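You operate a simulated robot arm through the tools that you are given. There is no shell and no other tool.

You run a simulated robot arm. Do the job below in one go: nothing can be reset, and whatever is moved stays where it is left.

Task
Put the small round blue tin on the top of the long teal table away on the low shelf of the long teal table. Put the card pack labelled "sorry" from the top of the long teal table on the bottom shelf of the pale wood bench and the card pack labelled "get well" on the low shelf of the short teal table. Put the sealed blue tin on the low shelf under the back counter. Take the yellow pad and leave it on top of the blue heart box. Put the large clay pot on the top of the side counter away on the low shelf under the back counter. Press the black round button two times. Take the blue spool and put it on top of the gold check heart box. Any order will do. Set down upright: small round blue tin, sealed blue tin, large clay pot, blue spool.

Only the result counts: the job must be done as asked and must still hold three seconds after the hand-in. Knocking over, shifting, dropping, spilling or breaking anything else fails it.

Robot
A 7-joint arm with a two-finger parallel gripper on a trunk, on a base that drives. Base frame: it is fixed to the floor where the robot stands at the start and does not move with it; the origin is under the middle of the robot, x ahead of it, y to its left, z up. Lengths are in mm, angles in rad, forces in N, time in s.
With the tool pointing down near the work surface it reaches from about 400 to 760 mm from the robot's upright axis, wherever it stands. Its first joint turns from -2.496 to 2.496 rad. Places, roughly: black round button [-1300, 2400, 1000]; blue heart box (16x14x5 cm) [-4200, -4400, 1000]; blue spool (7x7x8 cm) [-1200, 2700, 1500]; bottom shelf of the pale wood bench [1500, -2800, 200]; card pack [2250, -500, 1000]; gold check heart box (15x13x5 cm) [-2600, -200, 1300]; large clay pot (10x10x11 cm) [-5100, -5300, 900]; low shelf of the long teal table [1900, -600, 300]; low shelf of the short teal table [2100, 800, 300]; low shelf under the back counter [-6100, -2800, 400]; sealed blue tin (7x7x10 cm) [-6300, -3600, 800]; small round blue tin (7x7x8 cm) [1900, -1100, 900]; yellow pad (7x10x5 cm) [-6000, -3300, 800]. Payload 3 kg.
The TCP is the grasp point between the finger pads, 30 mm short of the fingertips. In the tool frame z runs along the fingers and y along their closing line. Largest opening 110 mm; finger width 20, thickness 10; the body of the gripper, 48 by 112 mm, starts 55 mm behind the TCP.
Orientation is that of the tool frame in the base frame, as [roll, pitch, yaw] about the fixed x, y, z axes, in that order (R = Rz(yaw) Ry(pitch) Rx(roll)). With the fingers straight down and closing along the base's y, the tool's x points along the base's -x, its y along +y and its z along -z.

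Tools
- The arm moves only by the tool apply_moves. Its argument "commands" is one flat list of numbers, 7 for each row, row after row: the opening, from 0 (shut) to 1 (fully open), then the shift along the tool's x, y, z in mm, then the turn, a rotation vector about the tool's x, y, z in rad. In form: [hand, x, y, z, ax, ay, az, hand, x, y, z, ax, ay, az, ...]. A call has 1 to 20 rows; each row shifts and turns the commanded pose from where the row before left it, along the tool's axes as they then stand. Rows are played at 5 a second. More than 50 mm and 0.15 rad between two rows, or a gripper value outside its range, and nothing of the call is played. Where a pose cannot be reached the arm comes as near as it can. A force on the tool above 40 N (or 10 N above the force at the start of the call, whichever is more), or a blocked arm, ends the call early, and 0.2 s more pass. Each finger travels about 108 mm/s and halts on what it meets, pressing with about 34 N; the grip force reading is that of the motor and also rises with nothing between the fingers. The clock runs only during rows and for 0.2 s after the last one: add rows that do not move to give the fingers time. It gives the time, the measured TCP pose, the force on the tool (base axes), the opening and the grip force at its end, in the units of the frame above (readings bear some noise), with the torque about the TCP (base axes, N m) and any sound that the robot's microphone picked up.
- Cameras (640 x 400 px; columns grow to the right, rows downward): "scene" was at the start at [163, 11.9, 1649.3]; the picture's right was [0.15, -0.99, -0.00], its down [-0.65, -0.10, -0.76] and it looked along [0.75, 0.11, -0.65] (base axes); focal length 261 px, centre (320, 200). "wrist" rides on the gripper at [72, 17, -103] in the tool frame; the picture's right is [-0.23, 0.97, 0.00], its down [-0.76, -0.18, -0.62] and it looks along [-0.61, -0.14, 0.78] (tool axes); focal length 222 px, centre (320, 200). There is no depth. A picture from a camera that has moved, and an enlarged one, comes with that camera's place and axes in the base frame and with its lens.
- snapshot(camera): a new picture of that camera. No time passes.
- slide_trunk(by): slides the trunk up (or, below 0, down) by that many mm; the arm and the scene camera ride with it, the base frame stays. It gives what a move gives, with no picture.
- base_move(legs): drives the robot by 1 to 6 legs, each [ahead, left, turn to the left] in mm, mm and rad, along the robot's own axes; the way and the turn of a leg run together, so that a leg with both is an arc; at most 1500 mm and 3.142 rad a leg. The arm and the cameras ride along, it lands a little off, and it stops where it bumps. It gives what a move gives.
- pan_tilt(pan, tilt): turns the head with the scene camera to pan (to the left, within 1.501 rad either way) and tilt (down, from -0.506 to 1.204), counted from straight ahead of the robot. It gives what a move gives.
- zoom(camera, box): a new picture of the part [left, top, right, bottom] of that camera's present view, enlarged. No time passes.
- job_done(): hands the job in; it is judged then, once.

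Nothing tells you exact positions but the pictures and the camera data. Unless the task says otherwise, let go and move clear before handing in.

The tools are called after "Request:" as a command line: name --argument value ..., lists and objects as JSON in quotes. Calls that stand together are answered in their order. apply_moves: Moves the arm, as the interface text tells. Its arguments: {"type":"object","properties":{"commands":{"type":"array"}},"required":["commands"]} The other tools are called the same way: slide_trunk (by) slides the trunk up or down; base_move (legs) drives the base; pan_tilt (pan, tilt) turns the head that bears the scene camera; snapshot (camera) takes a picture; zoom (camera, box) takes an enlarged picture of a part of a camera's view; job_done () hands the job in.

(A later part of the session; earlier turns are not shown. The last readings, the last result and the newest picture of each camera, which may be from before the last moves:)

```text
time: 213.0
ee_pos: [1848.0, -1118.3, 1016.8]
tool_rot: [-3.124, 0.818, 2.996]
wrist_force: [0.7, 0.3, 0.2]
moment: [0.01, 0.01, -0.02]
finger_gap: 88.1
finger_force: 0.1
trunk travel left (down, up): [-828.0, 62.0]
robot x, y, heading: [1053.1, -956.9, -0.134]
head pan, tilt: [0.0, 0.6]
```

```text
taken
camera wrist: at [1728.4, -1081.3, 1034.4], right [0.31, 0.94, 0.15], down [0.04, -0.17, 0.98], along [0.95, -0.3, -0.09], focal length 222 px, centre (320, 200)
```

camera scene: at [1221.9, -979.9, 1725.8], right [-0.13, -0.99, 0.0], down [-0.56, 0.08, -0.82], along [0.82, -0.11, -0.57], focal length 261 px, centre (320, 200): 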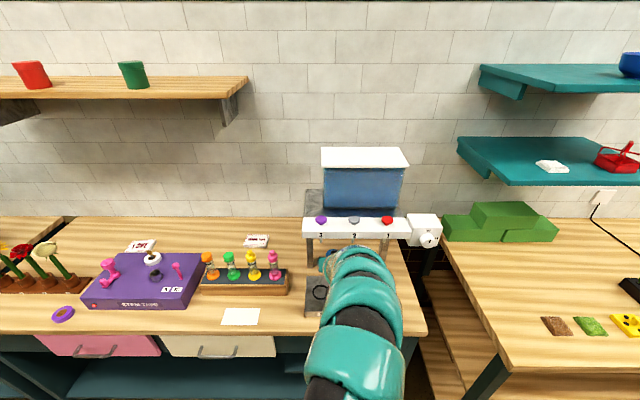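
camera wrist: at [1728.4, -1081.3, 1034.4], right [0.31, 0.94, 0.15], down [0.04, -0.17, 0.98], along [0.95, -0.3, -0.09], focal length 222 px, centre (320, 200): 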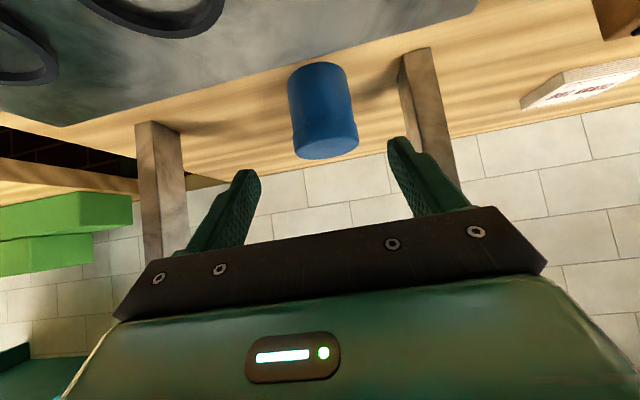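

The tin lies dead ahead along the tool axis. I'll move in along it, checking partway.

Request:
apply_moves --commands '[0.8, 0, 1, 25, 0, 0, 0, 0.8, 0.5, 1, 25, 0, 0, 0, 0.8, 1, 0, 25, 0, 0, 0, 0.8, 0, 0, 0, 0, 0, 0]'

Request:
snapshot --camera "wrist"

Request:
snapshot --camera "scene"

```text
time: 214.0
ee_pos: [1900.4, -1124.8, 965.5]
tool_rot: [-3.125, 0.817, 2.998]
wrist_force: [0.0, 0.3, 0.6]
moment: [0.0, 0.0, 0.01]
finger_gap: 87.9
finger_force: 0.1
trunk travel left (down, up): [-828.0, 62.0]
robot x, y, heading: [1053.4, -958.8, -0.131]
head pan, tilt: [0.0, 0.6]
```

```text
taken
camera wrist: at [1779.7, -1087.6, 982.4], right [0.3, 0.94, 0.15], down [0.04, -0.17, 0.98], along [0.95, -0.29, -0.09], focal length 222 px, centre (320, 200)
```

wrist: 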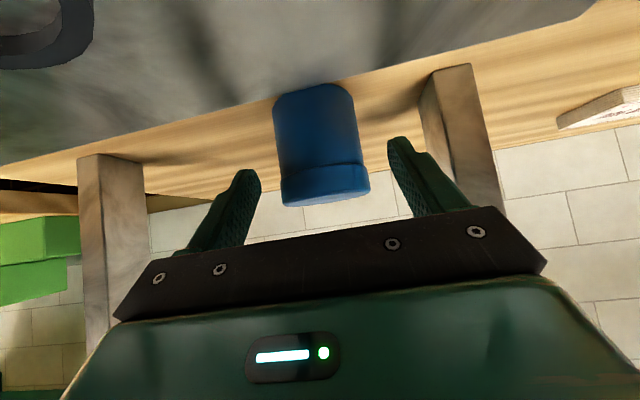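

```text
taken
camera scene: at [1220.0, -979.3, 1726.0], right [-0.13, -0.99, 0.0], down [-0.56, 0.08, -0.83], along [0.82, -0.11, -0.56], focal length 261 px, centre (320, 200)
```

scene: 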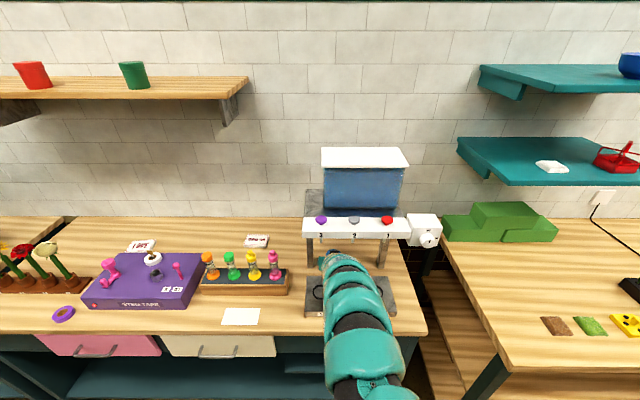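

Request:
apply_moves --commands '[0.8, 0, 0, 20, 0, 0, 0, 0.8, 0, 0, 20, 0, 0, 0, 0.8, 0, 0, 0, 0, 0, 0]'

Request:
snapshot --camera "wrist"

```text
time: 214.8
ee_pos: [1929.4, -1131.4, 941.2]
tool_rot: [-3.116, 0.824, 3.001]
wrist_force: [0.6, -0.4, -0.1]
moment: [0.01, 0.02, 0.02]
finger_gap: 88.0
finger_force: 0.1
out of reach, approached as far as the arm can: row 2
trunk travel left (down, up): [-828.0, 62.0]
robot x, y, heading: [1053.5, -955.5, -0.136]
head pan, tilt: [0.0, 0.6]
```

```text
taken
camera wrist: at [1808.3, -1094.1, 957.5], right [0.31, 0.94, 0.15], down [0.03, -0.17, 0.99], along [0.95, -0.3, -0.08], focal length 222 px, centre (320, 200)
```

wrist: 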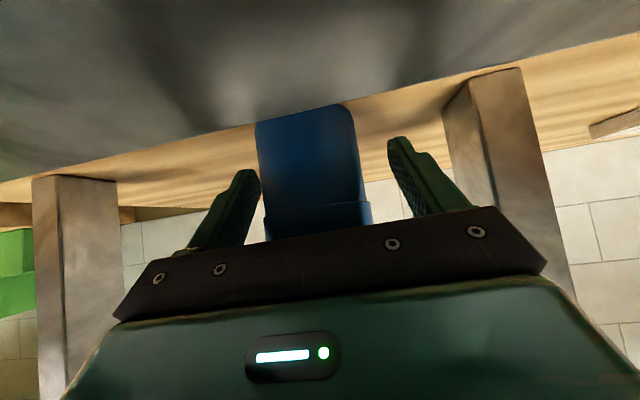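

Request:
apply_moves --commands '[0.7, 0, 0, 0, 0, 0, 0, 0.65, 0, 0, 0, 0, 0, 0, 0.6, 0, 0, 0, 0, 0, 0, 0.55, 0, 0, 0, 0, 0, 0, 0.5, 0, 0, 0, 0, 0, 0, 0.45, 0, 0, 0, 0, 0, 0, 0.4, 0, 0, 0, 0, 0, 0, 0, 0, 0, 0, 0, 0, 0, 0, 0, 0, 0, 0, 0, 0]'

Request:
snapshot --camera "wrist"

```text
time: 216.8
ee_pos: [1929.0, -1131.2, 941.5]
tool_rot: [-3.116, 0.823, 2.999]
wrist_force: [-0.3, 0.1, 0.0]
moment: [0.03, 0.02, -0.01]
finger_gap: 61.5
finger_force: 34.0
trunk travel left (down, up): [-828.0, 62.0]
robot x, y, heading: [1055.4, -954.3, -0.138]
head pan, tilt: [0.0, 0.6]
```

```text
taken
camera wrist: at [1808.3, -1093.9, 957.5], right [0.31, 0.94, 0.15], down [0.03, -0.17, 0.99], along [0.95, -0.3, -0.08], focal length 222 px, centre (320, 200)
```

wrist: 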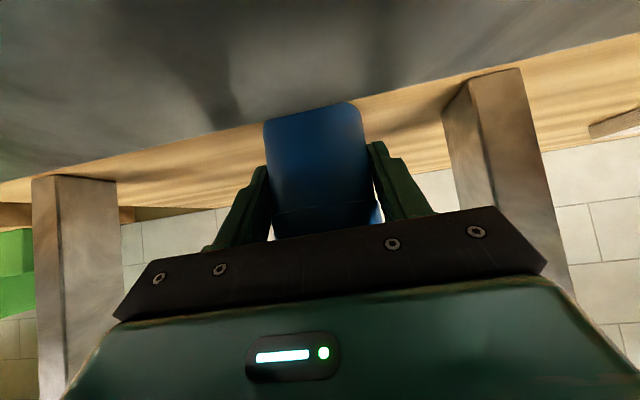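

The tin is gripped at 61.5 mm. I'll lift it slowly to clear the tray, then back out from under the dispenser.

Request:
apply_moves --commands '[0, -1.5, 0, -1.4, 0, 0, 0, 0, -2.2, 0, -2.1, 0, 0, 0, 0, -3.65, 0, -3.42, 0, 0, 0, 0, -3.65, 0, -3.42, 0, 0, 0, 0, -3.65, 0, -3.42, 0, 0, 0, 0, -3.65, 0, -3.42, 0, 0, 0, 0, -3.65, 0, -3.42, 0, 0, 0, 0, -3.65, 0, -3.42, 0, 0, 0, 0, -3.65, 0, -3.42, 0, 0, 0, 0, -3.65, 0, -3.42, 0, 0, 0, 0, -2.2, 0, -2.1, 0, 0, 0, 0, 0, 0, 0, 0, 0, 0]'

Request:
snapshot --camera "wrist"

Request:
zoom --camera "scene" --box '[280, 190, 440, 330]'

```text
time: 219.4
ee_pos: [1931.2, -1130.1, 985.3]
tool_rot: [-3.121, 0.817, 3.0]
wrist_force: [0.2, 0.3, -1.3]
moment: [0.03, -0.03, -0.02]
finger_gap: 61.2
finger_force: 34.1
trunk travel left (down, up): [-828.0, 62.0]
robot x, y, heading: [1053.0, -957.5, -0.132]
head pan, tilt: [0.0, 0.6]
```

```text
taken
camera wrist: at [1810.0, -1092.5, 1002.7], right [0.31, 0.94, 0.15], down [0.04, -0.17, 0.98], along [0.95, -0.3, -0.09], focal length 222 px, centre (320, 200)
```

wrist: 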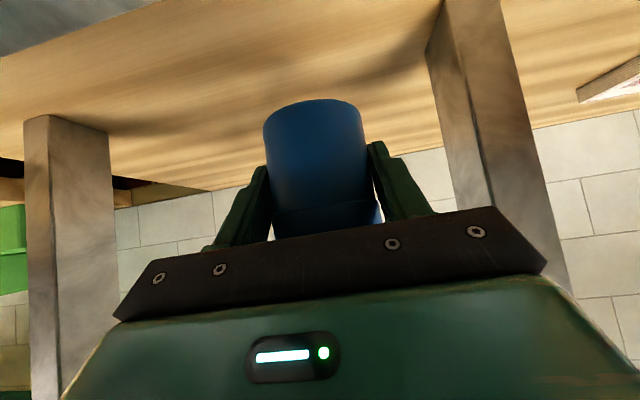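

```text
2.86 times, centred on (360, 260) of scene
camera zoom: at [1221.0, -979.7, 1725.9], right [-0.13, -0.99, 0.0], down [-0.56, 0.08, -0.82], along [0.82, -0.11, -0.57], focal length 745 px, centre (206, 29)
```

zoom: 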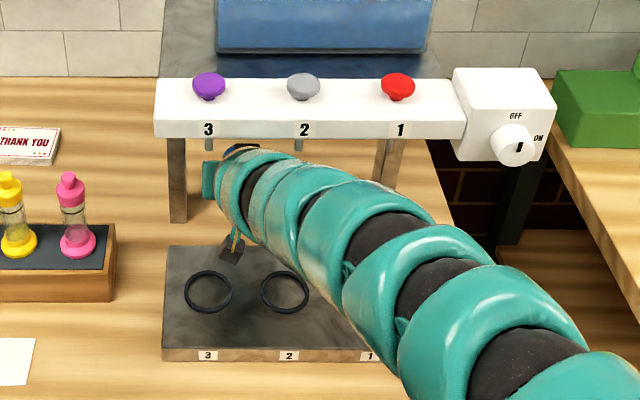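

Request:
apply_moves --commands '[0, -3.65, 0, -3.42, 0, 0, 0, 0, -2.2, 0, -2.1, 0, 0, 0, 0, 0, 0, 0, 0, 0, 0]'

Request:
base_move --legs '[[-380, 0, 0]]'

Request:
snapshot --camera "scene"

Request:
snapshot --camera "wrist"

```text
time: 220.2
ee_pos: [1929.9, -1126.9, 991.0]
tool_rot: [-3.124, 0.811, 3.0]
wrist_force: [0.4, 0.2, -1.6]
moment: [0.02, -0.01, 0.0]
finger_gap: 61.5
finger_force: 33.5
trunk travel left (down, up): [-828.0, 62.0]
robot x, y, heading: [1053.4, -959.0, -0.134]
head pan, tilt: [0.0, 0.6]
```

```text
time: 222.6
ee_pos: [1554.1, -1077.7, 995.2]
tool_rot: [-3.124, 0.818, 3.0]
wrist_force: [-0.1, 0.4, -1.1]
moment: [0.01, 0.03, 0.02]
finger_gap: 61.5
finger_force: 34.4
trunk travel left (down, up): [-828.0, 62.0]
robot x, y, heading: [679.2, -906.8, -0.138]
head pan, tilt: [0.0, 0.6]
```

```text
taken
camera scene: at [844.0, -928.9, 1726.0], right [-0.13, -0.99, 0.0], down [-0.56, 0.07, -0.83], along [0.82, -0.11, -0.56], focal length 261 px, centre (320, 200)
```

scene: 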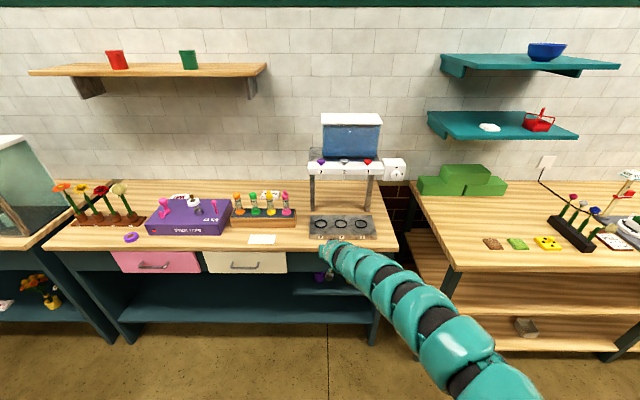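

```text
taken
camera wrist: at [1433.3, -1040.6, 1011.3], right [0.3, 0.94, 0.15], down [0.04, -0.17, 0.98], along [0.95, -0.29, -0.09], focal length 222 px, centre (320, 200)
```

wrist: 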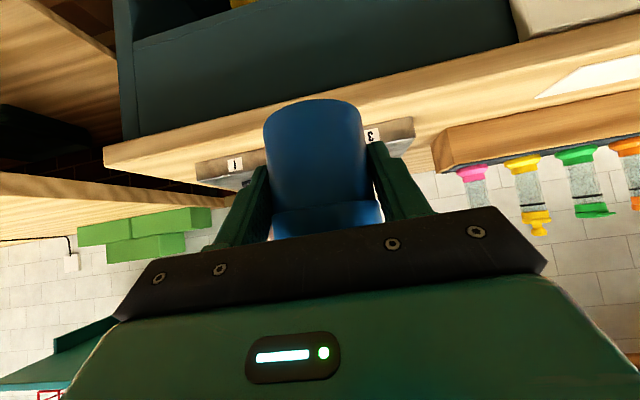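

The tin is held upright. I'll strafe left to the open middle of the long table, lower the trunk and go for the low shelf.

Request:
base_move --legs '[[-60, 545, 0]]'

Request:
slide_trunk --by -400

Request:
slide_trunk --by -255

Request:
pan_tilt --pan 0.15 --tilt 0.5

Request:
snapshot --camera "scene"

Request:
snapshot --camera "wrist"

```text
time: 225.8
ee_pos: [1566.9, -518.8, 993.9]
tool_rot: [-3.121, 0.816, 3.006]
wrist_force: [-0.1, -1.3, -1.1]
moment: [-0.02, 0.03, -0.01]
finger_gap: 61.3
finger_force: 33.9
trunk travel left (down, up): [-828.0, 62.0]
robot x, y, heading: [689.6, -352.9, -0.126]
head pan, tilt: [0.0, 0.6]
```

```text
time: 229.6
ee_pos: [1566.3, -518.9, 594.5]
tool_rot: [-3.125, 0.817, 3.006]
wrist_force: [0.2, 1.3, -1.2]
moment: [-0.01, 0.05, 0.01]
finger_gap: 61.3
finger_force: 34.6
trunk travel left (down, up): [-428.0, 462.0]
robot x, y, heading: [691.1, -350.4, -0.129]
head pan, tilt: [0.0, 0.6]
```

```text
time: 232.2
ee_pos: [1567.3, -519.1, 338.6]
tool_rot: [-3.123, 0.816, 3.007]
wrist_force: [0.0, 0.0, -1.0]
moment: [0.03, -0.04, 0.0]
finger_gap: 61.3
finger_force: 34.2
trunk travel left (down, up): [-173.0, 717.0]
robot x, y, heading: [689.7, -352.9, -0.131]
head pan, tilt: [0.0, 0.6]
```

```text
time: 232.9
ee_pos: [1566.4, -519.4, 339.3]
tool_rot: [-3.124, 0.816, 3.005]
wrist_force: [0.7, 0.0, -2.8]
moment: [0.02, 0.02, 0.01]
finger_gap: 61.4
finger_force: 34.0
trunk travel left (down, up): [-173.0, 717.0]
robot x, y, heading: [690.0, -355.7, -0.125]
head pan, tilt: [0.15, 0.499]
```

```text
taken
camera scene: at [859.7, -362.2, 1079.9], right [0.02, -1.0, 0.0], down [-0.48, -0.01, -0.88], along [0.88, 0.02, -0.48], focal length 261 px, centre (320, 200)
```

scene: 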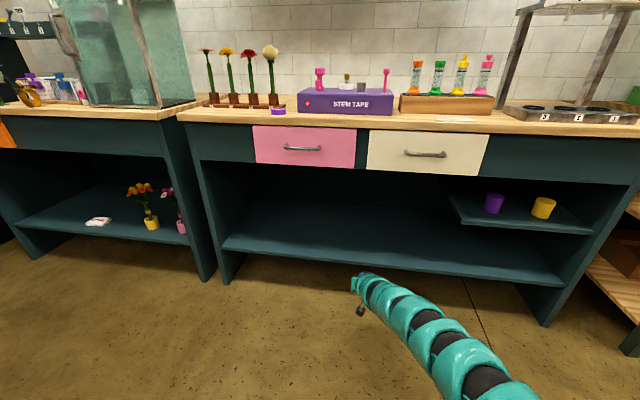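

```text
taken
camera wrist: at [1445.9, -483.5, 355.8], right [0.3, 0.94, 0.15], down [0.04, -0.17, 0.98], along [0.95, -0.29, -0.09], focal length 222 px, centre (320, 200)
```

wrist: 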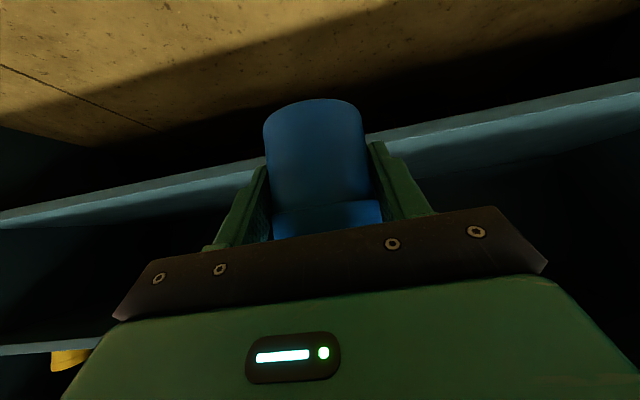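

Request:
base_move --legs '[[285, 0, 0]]'

Request:
slide_trunk --by -28

Request:
snapshot --camera "wrist"

Request:
snapshot --camera "scene"

```text
time: 234.9
ee_pos: [1852.2, -556.4, 338.0]
tool_rot: [-3.124, 0.816, 3.003]
wrist_force: [0.3, -0.7, -1.1]
moment: [-0.01, -0.02, -0.04]
finger_gap: 61.2
finger_force: 34.2
trunk travel left (down, up): [-173.0, 717.0]
robot x, y, heading: [974.3, -395.2, -0.127]
head pan, tilt: [0.15, 0.499]
```

```text
time: 235.7
ee_pos: [1851.1, -556.5, 309.5]
tool_rot: [-3.125, 0.818, 3.003]
wrist_force: [-0.3, 0.1, -1.5]
moment: [-0.02, 0.04, -0.01]
finger_gap: 61.2
finger_force: 34.1
trunk travel left (down, up): [-145.0, 745.0]
robot x, y, heading: [975.1, -388.5, -0.133]
head pan, tilt: [0.15, 0.499]
```

```text
taken
camera wrist: at [1730.4, -521.2, 327.9], right [0.3, 0.94, 0.15], down [0.04, -0.17, 0.98], along [0.95, -0.29, -0.09], focal length 222 px, centre (320, 200)
```

wrist: 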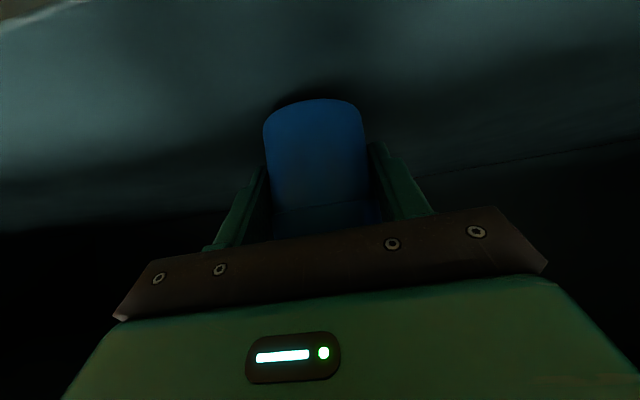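

```text
taken
camera scene: at [1144.3, -399.0, 1051.9], right [0.02, -1.0, 0.0], down [-0.48, -0.01, -0.88], along [0.88, 0.02, -0.48], focal length 261 px, centre (320, 200)
```

scene: 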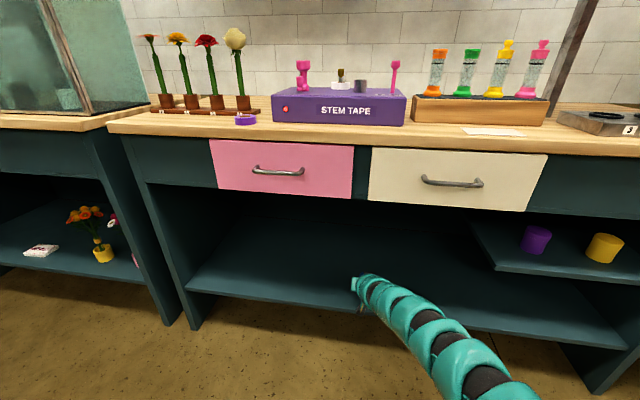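

Request:
apply_moves --commands '[0, 1.5, 0, 1.4, 0, 0, 0, 0, 1.5, 0, 1.4, 0, 0, 0, 0, 1.5, 0, 1.4, 0, 0, 0, 0, 1.5, 0, 1.4, 0, 0, 0, 0, 1.5, 0, 1.4, 0, 0, 0, 0, 1.5, 0, 1.4, 0, 0, 0, 0, 1.5, 0, 1.4, 0, 0, 0]'

```text
time: 237.3
ee_pos: [1851.6, -557.0, 300.8]
tool_rot: [-3.123, 0.823, 3.004]
wrist_force: [1.9, -0.9, 23.0]
moment: [-0.08, 0.02, -0.04]
finger_gap: 61.4
finger_force: 34.2
trunk travel left (down, up): [-145.0, 745.0]
robot x, y, heading: [973.5, -388.4, -0.129]
head pan, tilt: [0.15, 0.499]
```

The tin is standing on the shelf. I'll ease off, release it, and pull back along the tool axis.

Request:
apply_moves --commands '[0, -0.7, 0, -0.7, 0, 0, 0, 0.6, 0, 0, 0, 0, 0, 0, 0.65, 0, 0, 0, 0, 0, 0, 0.75, 0, 0, 0, 0, 0, 0, 0.85, 0, 0, 0, 0, 0, 0, 0.85, 0, 0, 0, 0, 0, 0, 0.85, 0, 0, -20, 0, 0, 0, 0.85, 0, 0, -30, 0, 0, 0, 0.85, 0, 0, -30, 0, 0, 0]'

Request:
snapshot --camera "wrist"

```text
time: 239.3
ee_pos: [1793.8, -546.9, 351.6]
tool_rot: [-3.126, 0.817, 3.001]
wrist_force: [-0.4, 0.4, 0.1]
moment: [0.02, 0.01, -0.03]
finger_gap: 93.8
finger_force: 0.1
trunk travel left (down, up): [-145.0, 745.0]
robot x, y, heading: [976.3, -388.3, -0.126]
head pan, tilt: [0.15, 0.499]
```

```text
taken
camera wrist: at [1672.6, -512.0, 369.1], right [0.3, 0.94, 0.15], down [0.04, -0.17, 0.98], along [0.95, -0.29, -0.09], focal length 222 px, centre (320, 200)
```

wrist: 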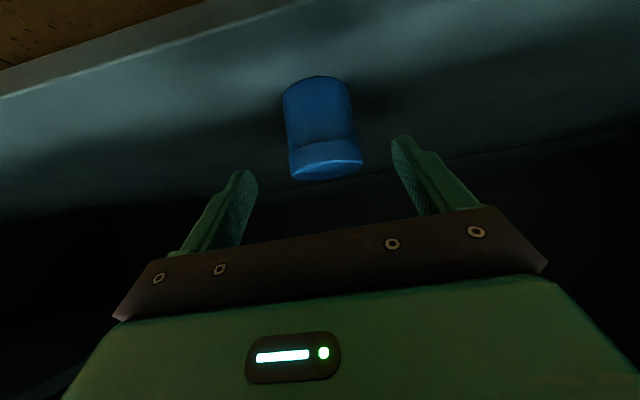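

The tin stands upright on the low shelf. I'll back out, raise the trunk and head for the tool counter on the left wall, where the button and spool are.

Request:
base_move --legs '[[-450, 0, 0]]'

Request:
slide_trunk --by 400

Request:
slide_trunk --by 345

Request:
snapshot --camera "scene"

Request:
base_move --legs '[[0, 0, 1.697], [700, 850, 0], [600, 850, 0]]'

Request:
pan_tilt --pan 0.0 --tilt 0.3

Request:
snapshot --camera "scene"

```text
time: 242.0
ee_pos: [1347.5, -487.5, 352.1]
tool_rot: [-3.124, 0.818, 3.011]
wrist_force: [0.1, -0.1, -0.5]
moment: [-0.02, 0.01, 0.0]
finger_gap: 93.5
finger_force: 0.0
trunk travel left (down, up): [-145.0, 745.0]
robot x, y, heading: [527.6, -333.1, -0.123]
head pan, tilt: [0.15, 0.499]
```

```text
time: 245.8
ee_pos: [1346.7, -487.9, 752.1]
tool_rot: [-3.124, 0.817, 3.009]
wrist_force: [0.0, -0.1, 0.0]
moment: [0.02, 0.01, 0.02]
finger_gap: 93.6
finger_force: 0.0
trunk travel left (down, up): [-545.0, 345.0]
robot x, y, heading: [524.2, -333.8, -0.125]
head pan, tilt: [0.15, 0.499]
```

```text
time: 249.2
ee_pos: [1345.7, -487.6, 1096.6]
tool_rot: [-3.124, 0.817, 3.009]
wrist_force: [0.5, -0.3, -0.9]
moment: [-0.01, -0.04, -0.01]
finger_gap: 93.2
finger_force: 0.1
trunk travel left (down, up): [-890.0, 0.0]
robot x, y, heading: [529.9, -330.7, -0.126]
head pan, tilt: [0.15, 0.499]
```

```text
taken
camera scene: at [696.4, -341.5, 1797.0], right [0.03, -1.0, 0.0], down [-0.48, -0.01, -0.88], along [0.88, 0.02, -0.48], focal length 261 px, centre (320, 200)
```

scene: 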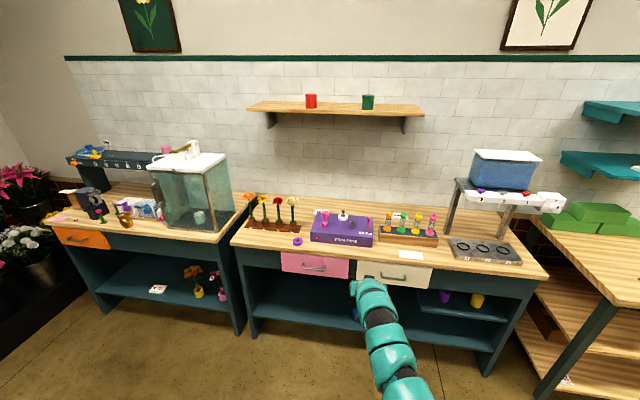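

```text
time: 263.9
ee_pos: [-1117.8, 1807.0, 1096.5]
tool_rot: [-3.124, 0.818, -1.575]
wrist_force: [0.2, 0.0, 0.1]
moment: [-0.02, -0.03, -0.03]
finger_gap: 93.7
finger_force: 0.0
trunk travel left (down, up): [-890.0, 0.0]
robot x, y, heading: [-1165.3, 973.9, 1.574]
head pan, tilt: [0.15, 0.499]
```

```text
time: 264.6
ee_pos: [-1117.4, 1807.0, 1096.9]
tool_rot: [-3.124, 0.817, -1.574]
wrist_force: [0.2, 0.2, 0.0]
moment: [-0.05, 0.05, 0.02]
finger_gap: 93.5
finger_force: 0.1
trunk travel left (down, up): [-890.0, 0.0]
robot x, y, heading: [-1166.3, 974.0, 1.574]
head pan, tilt: [0.0, 0.3]
```

```text
taken
camera scene: at [-1167.5, 1148.3, 1815.3], right [1.0, 0.01, 0.0], down [0.0, -0.3, -0.96], along [-0.01, 0.96, -0.3], focal length 261 px, centre (320, 200)
```

scene: 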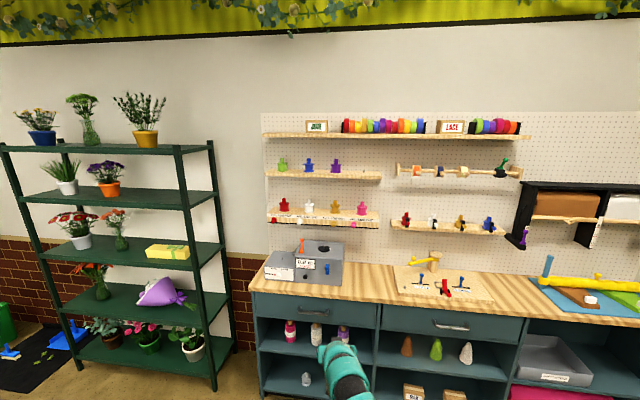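

Request:
zoom --camera "scene" --box '[255, 110, 395, 200]'

Request:
zoom --camera "scene" --box '[255, 180, 395, 290]'

Request:
zoom --camera "scene" --box '[385, 110, 525, 240]'

Request:
zoom --camera "scene" --box '[380, 230, 520, 310]'

```text
4.44 times, centred on (325, 155) of scene
camera zoom: at [-1167.5, 1148.3, 1815.3], right [1.0, 0.01, 0.0], down [0.0, -0.3, -0.96], along [-0.01, 0.96, -0.3], focal length 1158 px, centre (298, 400)
```

zoom: 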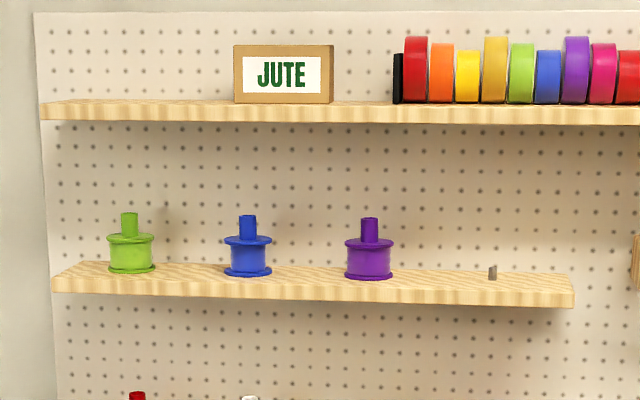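

```text
3.64 times, centred on (325, 235) of scene
camera zoom: at [-1167.5, 1148.3, 1815.3], right [1.0, 0.01, 0.0], down [0.0, -0.3, -0.96], along [-0.01, 0.96, -0.3], focal length 948 px, centre (302, 73)
```

zoom: 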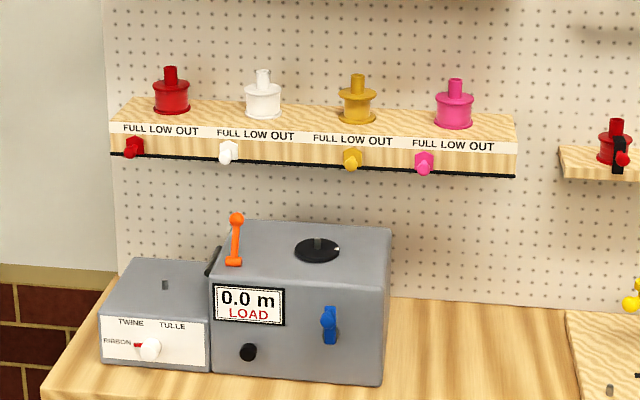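

```text
3.08 times, centred on (455, 175) of scene
camera zoom: at [-1167.5, 1148.3, 1815.3], right [1.0, 0.01, 0.0], down [0.0, -0.3, -0.96], along [-0.01, 0.96, -0.3], focal length 802 px, centre (-95, 277)
```

zoom: 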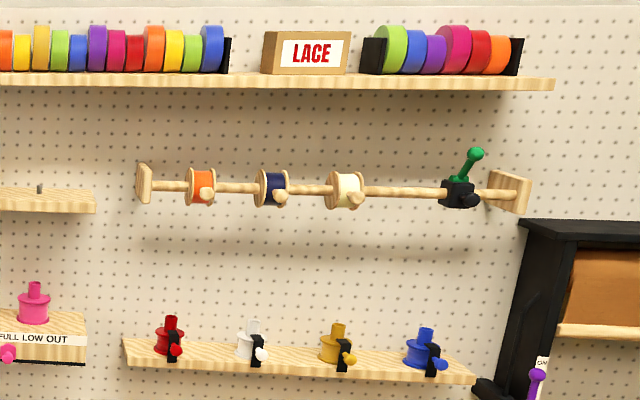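

```text
4.57 times, centred on (450, 270) of scene
camera zoom: at [-1167.5, 1148.3, 1815.3], right [1.0, 0.01, 0.0], down [0.0, -0.3, -0.96], along [-0.01, 0.96, -0.3], focal length 1191 px, centre (-274, -120)
```

zoom: 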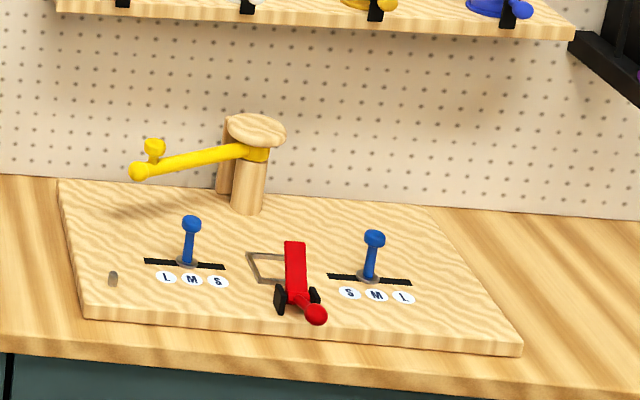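

I can see the measuring machine with a round black button on its front face, below the LOAD display. The blue spool is on the upper small shelf, between the green and the purple one. I'll shut the fingers, pitch the tool nearer to horizontal and line up with the button.

Request:
apply_moves --commands '[0.4, 0, 0, 0, 0, -0.11, 0, 0, 0, 0, 0, 0, -0.11, 0, 0, 0, 0, 0, 0, -0.11, 0, 0, 0, 0, 0, 0.018, 0, 0, 0, 0, 0, 0, 0, 0, 0]'

Request:
slide_trunk --by -100

Request:
base_move --legs '[[300, 135, 0]]'

Request:
snapshot --camera "scene"

Request:
snapshot --camera "wrist"

```text
time: 265.8
ee_pos: [-1118.5, 1807.3, 1097.3]
tool_rot: [-3.095, 1.149, -1.562]
wrist_force: [-0.2, 0.0, 0.0]
moment: [0.04, -0.02, 0.03]
finger_gap: 0.5
finger_force: 33.9
trunk travel left (down, up): [-890.0, 0.0]
robot x, y, heading: [-1167.1, 974.0, 1.575]
head pan, tilt: [0.0, 0.3]
```

```text
time: 267.1
ee_pos: [-1118.4, 1807.4, 997.0]
tool_rot: [-3.095, 1.146, -1.56]
wrist_force: [-0.3, 0.4, 0.6]
moment: [-0.01, -0.01, 0.01]
finger_gap: 0.0
finger_force: 33.7
trunk travel left (down, up): [-790.0, 100.0]
robot x, y, heading: [-1166.0, 975.6, 1.575]
head pan, tilt: [0.0, 0.3]
```

```text
time: 269.3
ee_pos: [-1258.4, 2106.6, 996.2]
tool_rot: [-3.094, 1.147, -1.559]
wrist_force: [0.6, 0.0, -0.1]
moment: [0.0, -0.01, 0.02]
finger_gap: 0.0
finger_force: 33.7
trunk travel left (down, up): [-790.0, 100.0]
robot x, y, heading: [-1303.3, 1273.0, 1.576]
head pan, tilt: [0.0, 0.3]
```

```text
taken
camera scene: at [-1306.9, 1447.7, 1715.3], right [1.0, 0.01, 0.0], down [0.0, -0.3, -0.95], along [-0.01, 0.95, -0.3], focal length 261 px, centre (320, 200)
```

scene: 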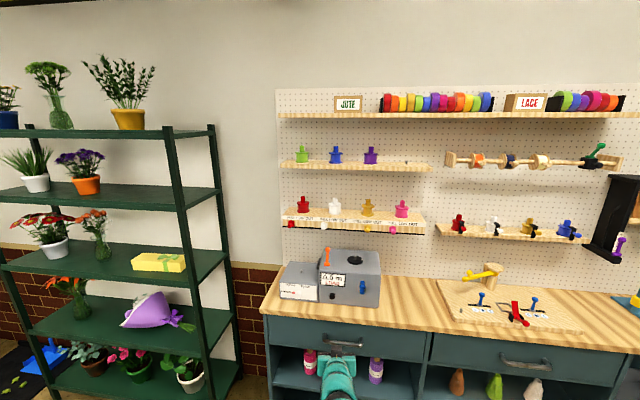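

```text
taken
camera wrist: at [-1279.0, 1983.7, 972.0], right [-0.97, 0.12, 0.19], down [0.15, -0.26, 0.95], along [0.17, 0.96, 0.23], focal length 222 px, centre (320, 200)
```

wrist: 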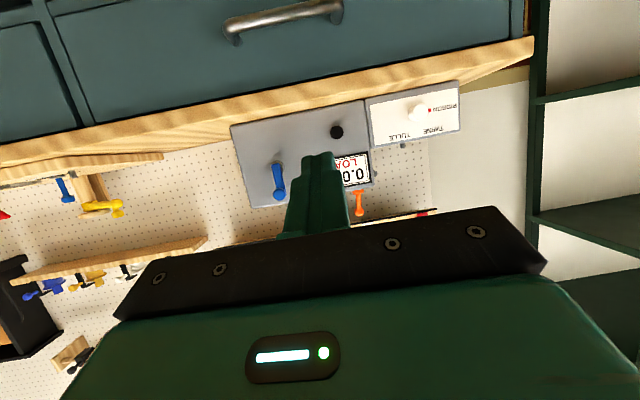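

Request:
zoom --camera "scene" --box '[270, 240, 400, 320]'

Request:
zoom --camera "wrist" --box '[220, 70, 480, 230]'

```text
4.92 times, centred on (335, 280) of scene
camera zoom: at [-1306.9, 1447.7, 1715.3], right [1.0, 0.01, 0.0], down [0.0, -0.3, -0.95], along [-0.01, 0.95, -0.3], focal length 1283 px, centre (246, -194)
```

zoom: 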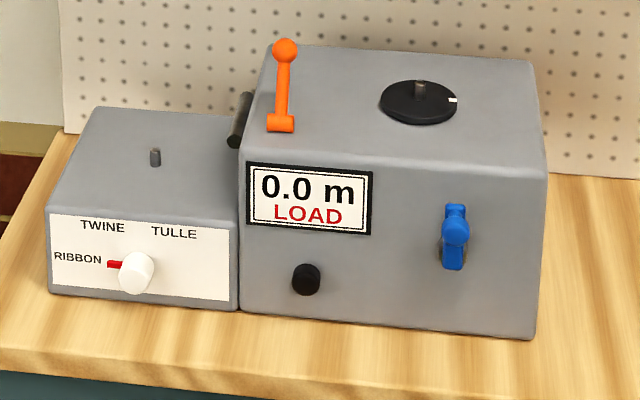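

```text
2.46 times, centred on (350, 150) of wrist
camera zoom: at [-1279.0, 1983.7, 972.0], right [-0.97, 0.12, 0.19], down [0.15, -0.26, 0.95], along [0.17, 0.96, 0.23], focal length 547 px, centre (246, 323)
```

zoom: 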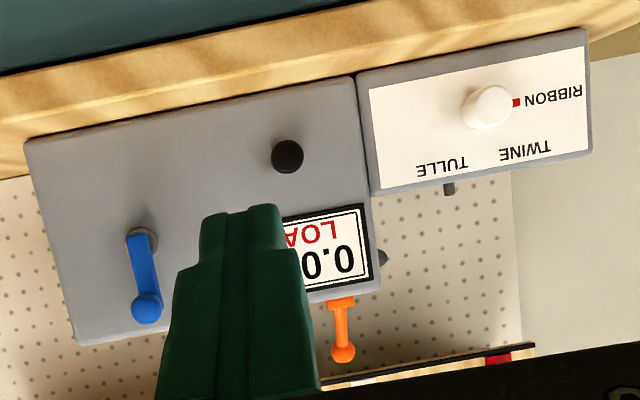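

The button comes out at about (-1258, 2450, 952). I'll lower to its height and drive nearer, stopping short of it.

Request:
slide_trunk --by -41

Request:
base_move --legs '[[250, 0, 0]]'

Request:
snapshot --camera "wrist"

Request:
pan_tilt --pan 0.0 --tilt 0.6

Request:
zoom --camera "scene" --box '[240, 150, 440, 290]'

```text
time: 270.1
ee_pos: [-1258.5, 2105.7, 955.5]
tool_rot: [-3.096, 1.148, -1.558]
wrist_force: [-0.3, -0.8, -0.3]
moment: [0.01, 0.01, -0.02]
finger_gap: 0.1
finger_force: 34.1
trunk travel left (down, up): [-749.0, 141.0]
robot x, y, heading: [-1305.8, 1271.8, 1.574]
head pan, tilt: [0.0, 0.3]
```

```text
time: 272.0
ee_pos: [-1260.7, 2356.7, 955.4]
tool_rot: [-3.095, 1.147, -1.559]
wrist_force: [0.3, 0.4, -0.7]
moment: [0.0, 0.02, -0.01]
finger_gap: 0.1
finger_force: 33.8
trunk travel left (down, up): [-749.0, 141.0]
robot x, y, heading: [-1305.1, 1523.9, 1.578]
head pan, tilt: [0.0, 0.3]
```

```text
taken
camera wrist: at [-1281.1, 2233.5, 930.8], right [-0.97, 0.12, 0.19], down [0.15, -0.26, 0.95], along [0.17, 0.96, 0.23], focal length 222 px, centre (320, 200)
```

wrist: 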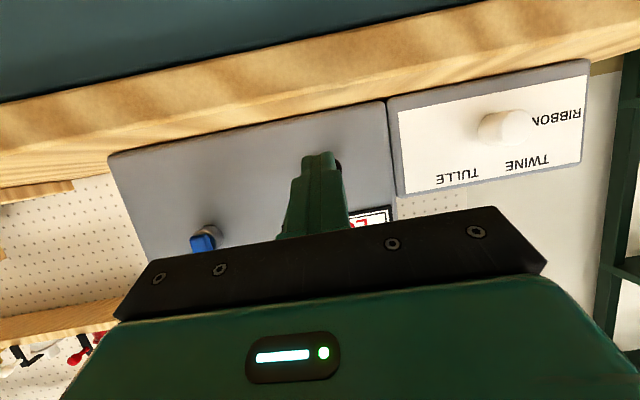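

```text
time: 272.8
ee_pos: [-1261.2, 2355.5, 955.8]
tool_rot: [-3.095, 1.147, -1.559]
wrist_force: [0.2, -0.2, -0.2]
moment: [-0.06, 0.03, 0.0]
finger_gap: 0.0
finger_force: 34.0
trunk travel left (down, up): [-749.0, 141.0]
robot x, y, heading: [-1307.6, 1523.2, 1.58]
head pan, tilt: [0.0, 0.6]
```

```text
2.86 times, centred on (340, 220) of scene
camera zoom: at [-1308.3, 1691.5, 1647.0], right [1.0, 0.01, 0.0], down [0.0, -0.56, -0.83], along [-0.01, 0.83, -0.56], focal length 745 px, centre (263, 143)
```

zoom: 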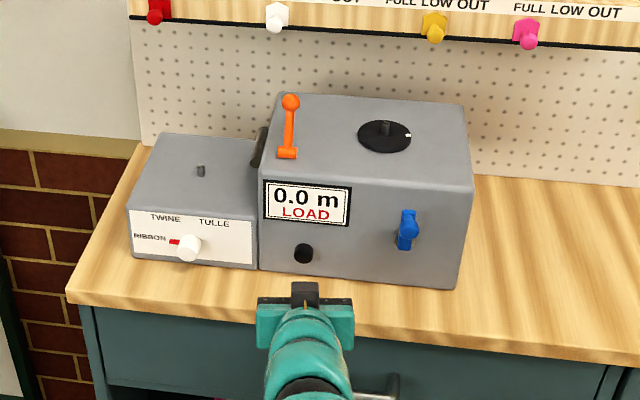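

Request:
apply_moves --commands '[0, -6.2, 0, 13.7, 0, 0, 0, 0, -6.2, 0, 13.7, 0, 0, 0, 0, -6.2, 0, 13.7, 0, 0, 0, 0, 0, 0, 0, 0, 0, 0]'

Request:
zoom --camera "scene" --box '[240, 150, 440, 290]'

```text
time: 273.8
ee_pos: [-1259.8, 2400.3, 955.2]
tool_rot: [-3.097, 1.147, -1.561]
wrist_force: [1.0, -1.0, -0.5]
moment: [-0.05, -0.01, -0.03]
finger_gap: 0.0
finger_force: 33.8
trunk travel left (down, up): [-749.0, 141.0]
robot x, y, heading: [-1309.3, 1520.5, 1.577]
head pan, tilt: [0.0, 0.6]
```

```text
2.86 times, centred on (340, 220) of scene
camera zoom: at [-1308.2, 1691.0, 1646.9], right [1.0, 0.01, 0.0], down [0.0, -0.56, -0.83], along [-0.01, 0.83, -0.56], focal length 745 px, centre (263, 143)
```

zoom: 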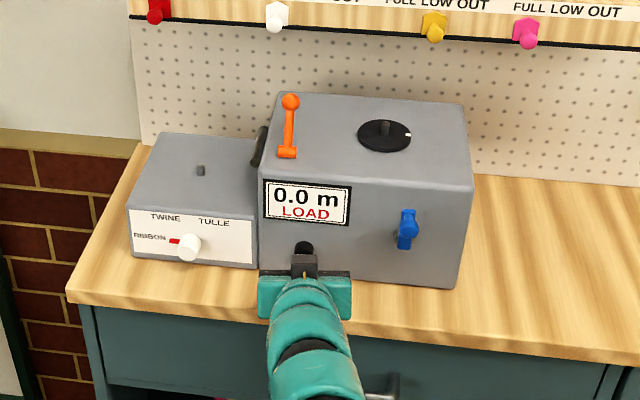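

Request:
apply_moves --commands '[0, -1.23, 0, 2.74, 0, 0, 0, 0, -1.23, 0, 2.74, 0, 0, 0, 0, -1.23, 0, 2.74, 0, 0, 0, 0, -1.23, 0, 2.74, 0, 0, 0]'

Request:
apply_moves --commands '[0, -1.23, 0, 2.74, 0, 0, 0, 0, -1.23, 0, 2.74, 0, 0, 0, 0, -1.23, 0, 2.74, 0, 0, 0]'

```text
time: 274.8
ee_pos: [-1259.0, 2410.1, 955.4]
tool_rot: [-3.096, 1.147, -1.561]
wrist_force: [2.5, -25.2, -3.4]
moment: [-0.17, 0.01, -0.18]
finger_gap: 0.0
finger_force: 34.3
trunk travel left (down, up): [-749.0, 141.0]
robot x, y, heading: [-1306.6, 1523.7, 1.578]
head pan, tilt: [0.0, 0.6]
heard: click
```

```text
time: 275.3
ee_pos: [-1259.0, 2410.0, 957.0]
tool_rot: [-3.094, 1.141, -1.562]
wrist_force: [3.4, -32.6, 7.6]
moment: [0.14, -0.06, -0.26]
finger_gap: 0.0
finger_force: 33.6
trunk travel left (down, up): [-749.0, 141.0]
robot x, y, heading: [-1306.0, 1523.3, 1.581]
head pan, tilt: [0.0, 0.6]
stopped in row 2: the force on the tool passed its limit at 42 N (the readings are from after the stop); the commanded pose is now the measured one
```

There was a click, so the first press registered. I'll back off fully before pressing a second time.

Request:
apply_moves --commands '[0, 2.05, 0, -4.56, 0, 0, 0, 0, 2.05, 0, -4.56, 0, 0, 0, 0, 2.05, 0, -4.56, 0, 0, 0, 0, 2.05, 0, -4.56, 0, 0, 0, 0, 0, 0, 0, 0, 0, 0, 0, 0, 0, 0, 0, 0, 0]'

Request:
zoom --camera "scene" --box '[240, 150, 440, 290]'

```text
time: 276.7
ee_pos: [-1258.6, 2396.4, 953.9]
tool_rot: [-3.095, 1.141, -1.558]
wrist_force: [0.1, -0.3, 0.3]
moment: [0.0, -0.03, -0.02]
finger_gap: 0.0
finger_force: 33.7
trunk travel left (down, up): [-749.0, 141.0]
robot x, y, heading: [-1308.0, 1520.9, 1.578]
head pan, tilt: [0.0, 0.6]
```

```text
2.86 times, centred on (340, 220) of scene
camera zoom: at [-1308.2, 1691.0, 1646.9], right [1.0, 0.01, 0.0], down [0.0, -0.57, -0.82], along [-0.01, 0.82, -0.57], focal length 745 px, centre (263, 143)
```

zoom: 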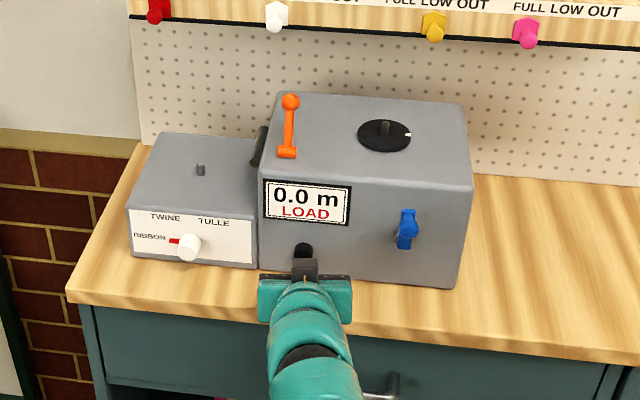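

Request:
apply_moves --commands '[0, -1.23, 0, 2.74, 0, 0, 0, 0, -1.23, 0, 2.74, 0, 0, 0, 0, -1.23, 0, 2.74, 0, 0, 0, 0, -1.23, 0, 2.74, 0, 0, 0, 0, -0.6, 0, 1.4, 0, 0, 0]'

```text
time: 277.9
ee_pos: [-1258.5, 2406.6, 955.0]
tool_rot: [-3.093, 1.143, -1.558]
wrist_force: [1.6, -12.9, 0.9]
moment: [-0.03, -0.03, -0.13]
finger_gap: 0.0
finger_force: 34.0
trunk travel left (down, up): [-749.0, 141.0]
robot x, y, heading: [-1306.6, 1526.5, 1.579]
head pan, tilt: [0.0, 0.6]
heard: click
```

A second click, so that's two presses. I'll back away, raise the trunk and look at the blue spool.

Request:
apply_moves --commands '[0, 4.1, 0, -9.1, 0, 0, 0, 0, 8.2, 0, -18.2, 0, 0, 0, 0, 8.2, 0, -18.2, 0, 0, 0, 0, 0, 0, 0, 0, 0, 0]'

Request:
base_move --legs '[[-300, 0, 0]]'

Request:
slide_trunk --by 141

Request:
pan_tilt --pan 0.0 --tilt 0.2

Request:
snapshot --camera "scene"

Request:
zoom --camera "scene" --box '[260, 140, 420, 240]'

```text
time: 278.9
ee_pos: [-1260.5, 2359.9, 953.1]
tool_rot: [-3.093, 1.143, -1.558]
wrist_force: [-0.3, 0.3, -0.8]
moment: [0.01, 0.01, -0.01]
finger_gap: 0.0
finger_force: 34.5
trunk travel left (down, up): [-749.0, 141.0]
robot x, y, heading: [-1308.6, 1524.3, 1.573]
head pan, tilt: [0.0, 0.6]
```

```text
time: 281.0
ee_pos: [-1258.0, 2060.9, 954.5]
tool_rot: [-3.096, 1.143, -1.559]
wrist_force: [0.6, 0.9, 0.5]
moment: [0.03, 0.02, 0.02]
finger_gap: 0.0
finger_force: 34.8
trunk travel left (down, up): [-749.0, 141.0]
robot x, y, heading: [-1303.2, 1220.2, 1.576]
head pan, tilt: [0.0, 0.6]
```

```text
time: 282.6
ee_pos: [-1257.7, 2059.8, 1094.5]
tool_rot: [-3.096, 1.142, -1.557]
wrist_force: [-0.7, -0.4, -0.6]
moment: [0.0, -0.01, -0.01]
finger_gap: 0.0
finger_force: 33.8
trunk travel left (down, up): [-890.0, 0.0]
robot x, y, heading: [-1305.1, 1223.6, 1.577]
head pan, tilt: [0.0, 0.6]
```

```text
time: 283.5
ee_pos: [-1256.9, 2061.1, 1093.7]
tool_rot: [-3.095, 1.142, -1.558]
wrist_force: [-1.1, -0.1, 0.0]
moment: [-0.02, 0.0, -0.03]
finger_gap: 0.1
finger_force: 34.1
trunk travel left (down, up): [-890.0, 0.0]
robot x, y, heading: [-1303.4, 1226.3, 1.58]
head pan, tilt: [0.0, 0.201]
```

```text
taken
camera scene: at [-1306.0, 1396.9, 1824.6], right [1.0, 0.01, 0.0], down [0.0, -0.2, -0.98], along [-0.01, 0.98, -0.2], focal length 261 px, centre (320, 200)
```

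scene: 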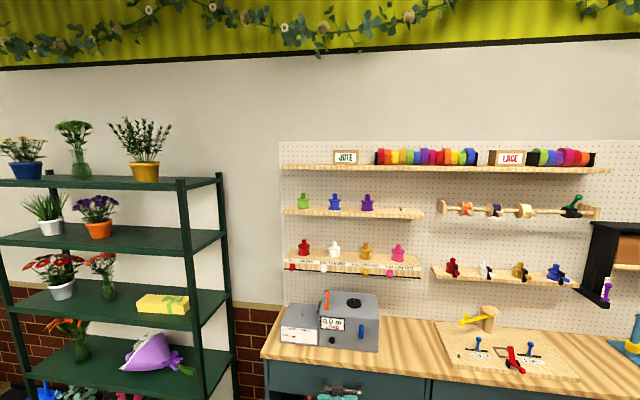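

```text
4.00 times, centred on (340, 190) of scene
camera zoom: at [-1306.0, 1396.9, 1824.6], right [1.0, 0.01, 0.0], down [0.0, -0.2, -0.98], along [-0.01, 0.98, -0.2], focal length 1042 px, centre (240, 240)
```

zoom: 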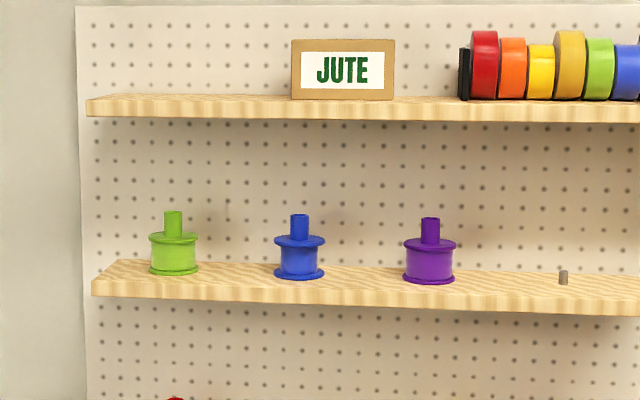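

I'll raise the hand up to spool height while I'm clear of everything, then look from there.

Request:
apply_moves --commands '[1, -43.4, 0, -13.3, 0, 0, 0, 1, -43.4, 0, -13.3, 0, 0, 0, 1, -43.4, 0, -13.3, 0, 0, 0, 1, -43.4, 0, -13.3, 0, 0, 0, 1, -43.4, 0, -13.3, 0, 0, 0, 1, -43.4, 0, -13.3, 0, 0, 0, 1, -43.4, 0, -13.3, 0, 0, 0, 1, -43.4, 0, -13.3, 0, 0, 0, 1, -43.4, 0, -13.3, 0, 0, 0, 1, -43.4, 0, -13.3, 0, 0, 0]'

Request:
snapshot --camera "wrist"

Request:
snapshot --camera "scene"

```text
time: 285.7
ee_pos: [-1265.1, 2120.8, 1544.4]
tool_rot: [-3.093, 1.14, -1.56]
wrist_force: [0.6, -0.7, 0.1]
moment: [-0.01, 0.02, 0.0]
finger_gap: 110.1
finger_force: 0.1
trunk travel left (down, up): [-890.0, 0.0]
robot x, y, heading: [-1305.7, 1222.5, 1.576]
head pan, tilt: [0.0, 0.201]
```

```text
taken
camera wrist: at [-1285.8, 1996.5, 1520.5], right [-0.97, 0.13, 0.19], down [0.15, -0.25, 0.96], along [0.17, 0.96, 0.23], focal length 222 px, centre (320, 200)
```

wrist: 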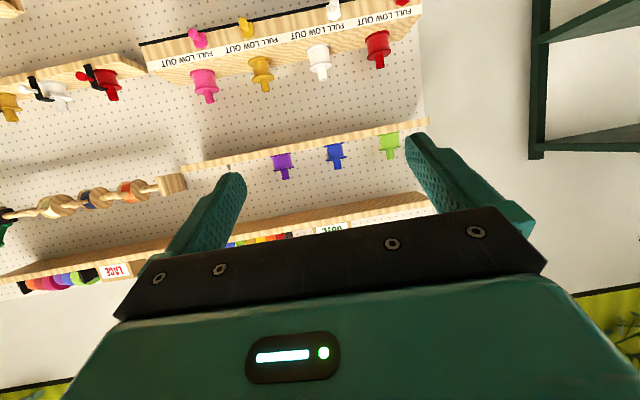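

```text
taken
camera scene: at [-1306.2, 1396.2, 1824.7], right [1.0, 0.01, 0.0], down [0.0, -0.2, -0.98], along [-0.01, 0.98, -0.2], focal length 261 px, centre (320, 200)
```

scene: 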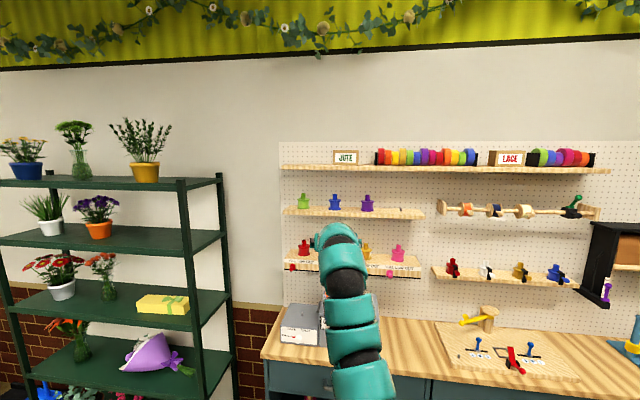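

Request:
zoom --camera "wrist" --box '[250, 110, 430, 200]'

Request:
zoom --camera "scene" --box '[280, 160, 400, 240]'

```text
3.56 times, centred on (340, 155) of wrist
camera zoom: at [-1285.8, 1996.5, 1520.5], right [-0.97, 0.13, 0.19], down [0.15, -0.25, 0.96], along [0.17, 0.96, 0.23], focal length 790 px, centre (249, 360)
```

zoom: 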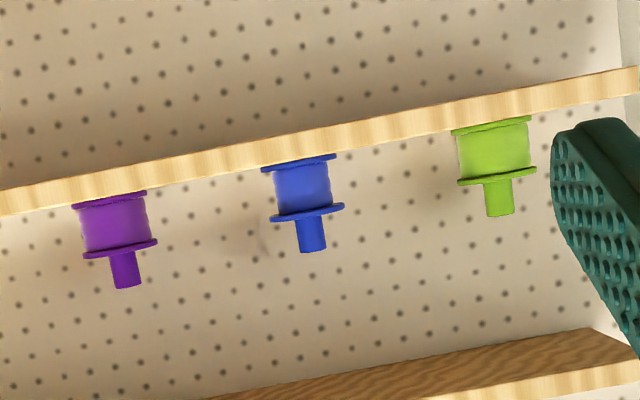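

```text
5.00 times, centred on (340, 200) of scene
camera zoom: at [-1306.2, 1396.2, 1824.7], right [1.0, 0.01, 0.0], down [0.0, -0.2, -0.98], along [-0.01, 0.98, -0.2], focal length 1303 px, centre (220, 200)
```

zoom: 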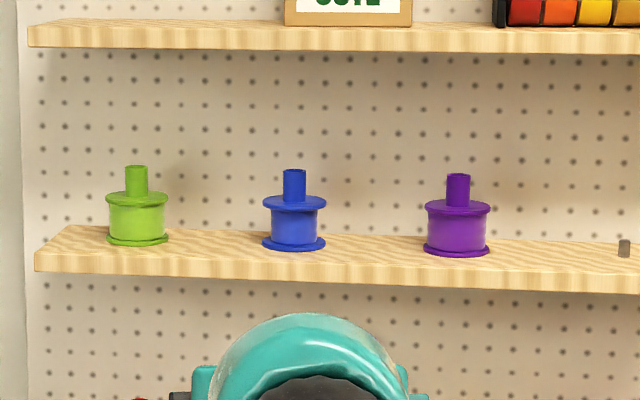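

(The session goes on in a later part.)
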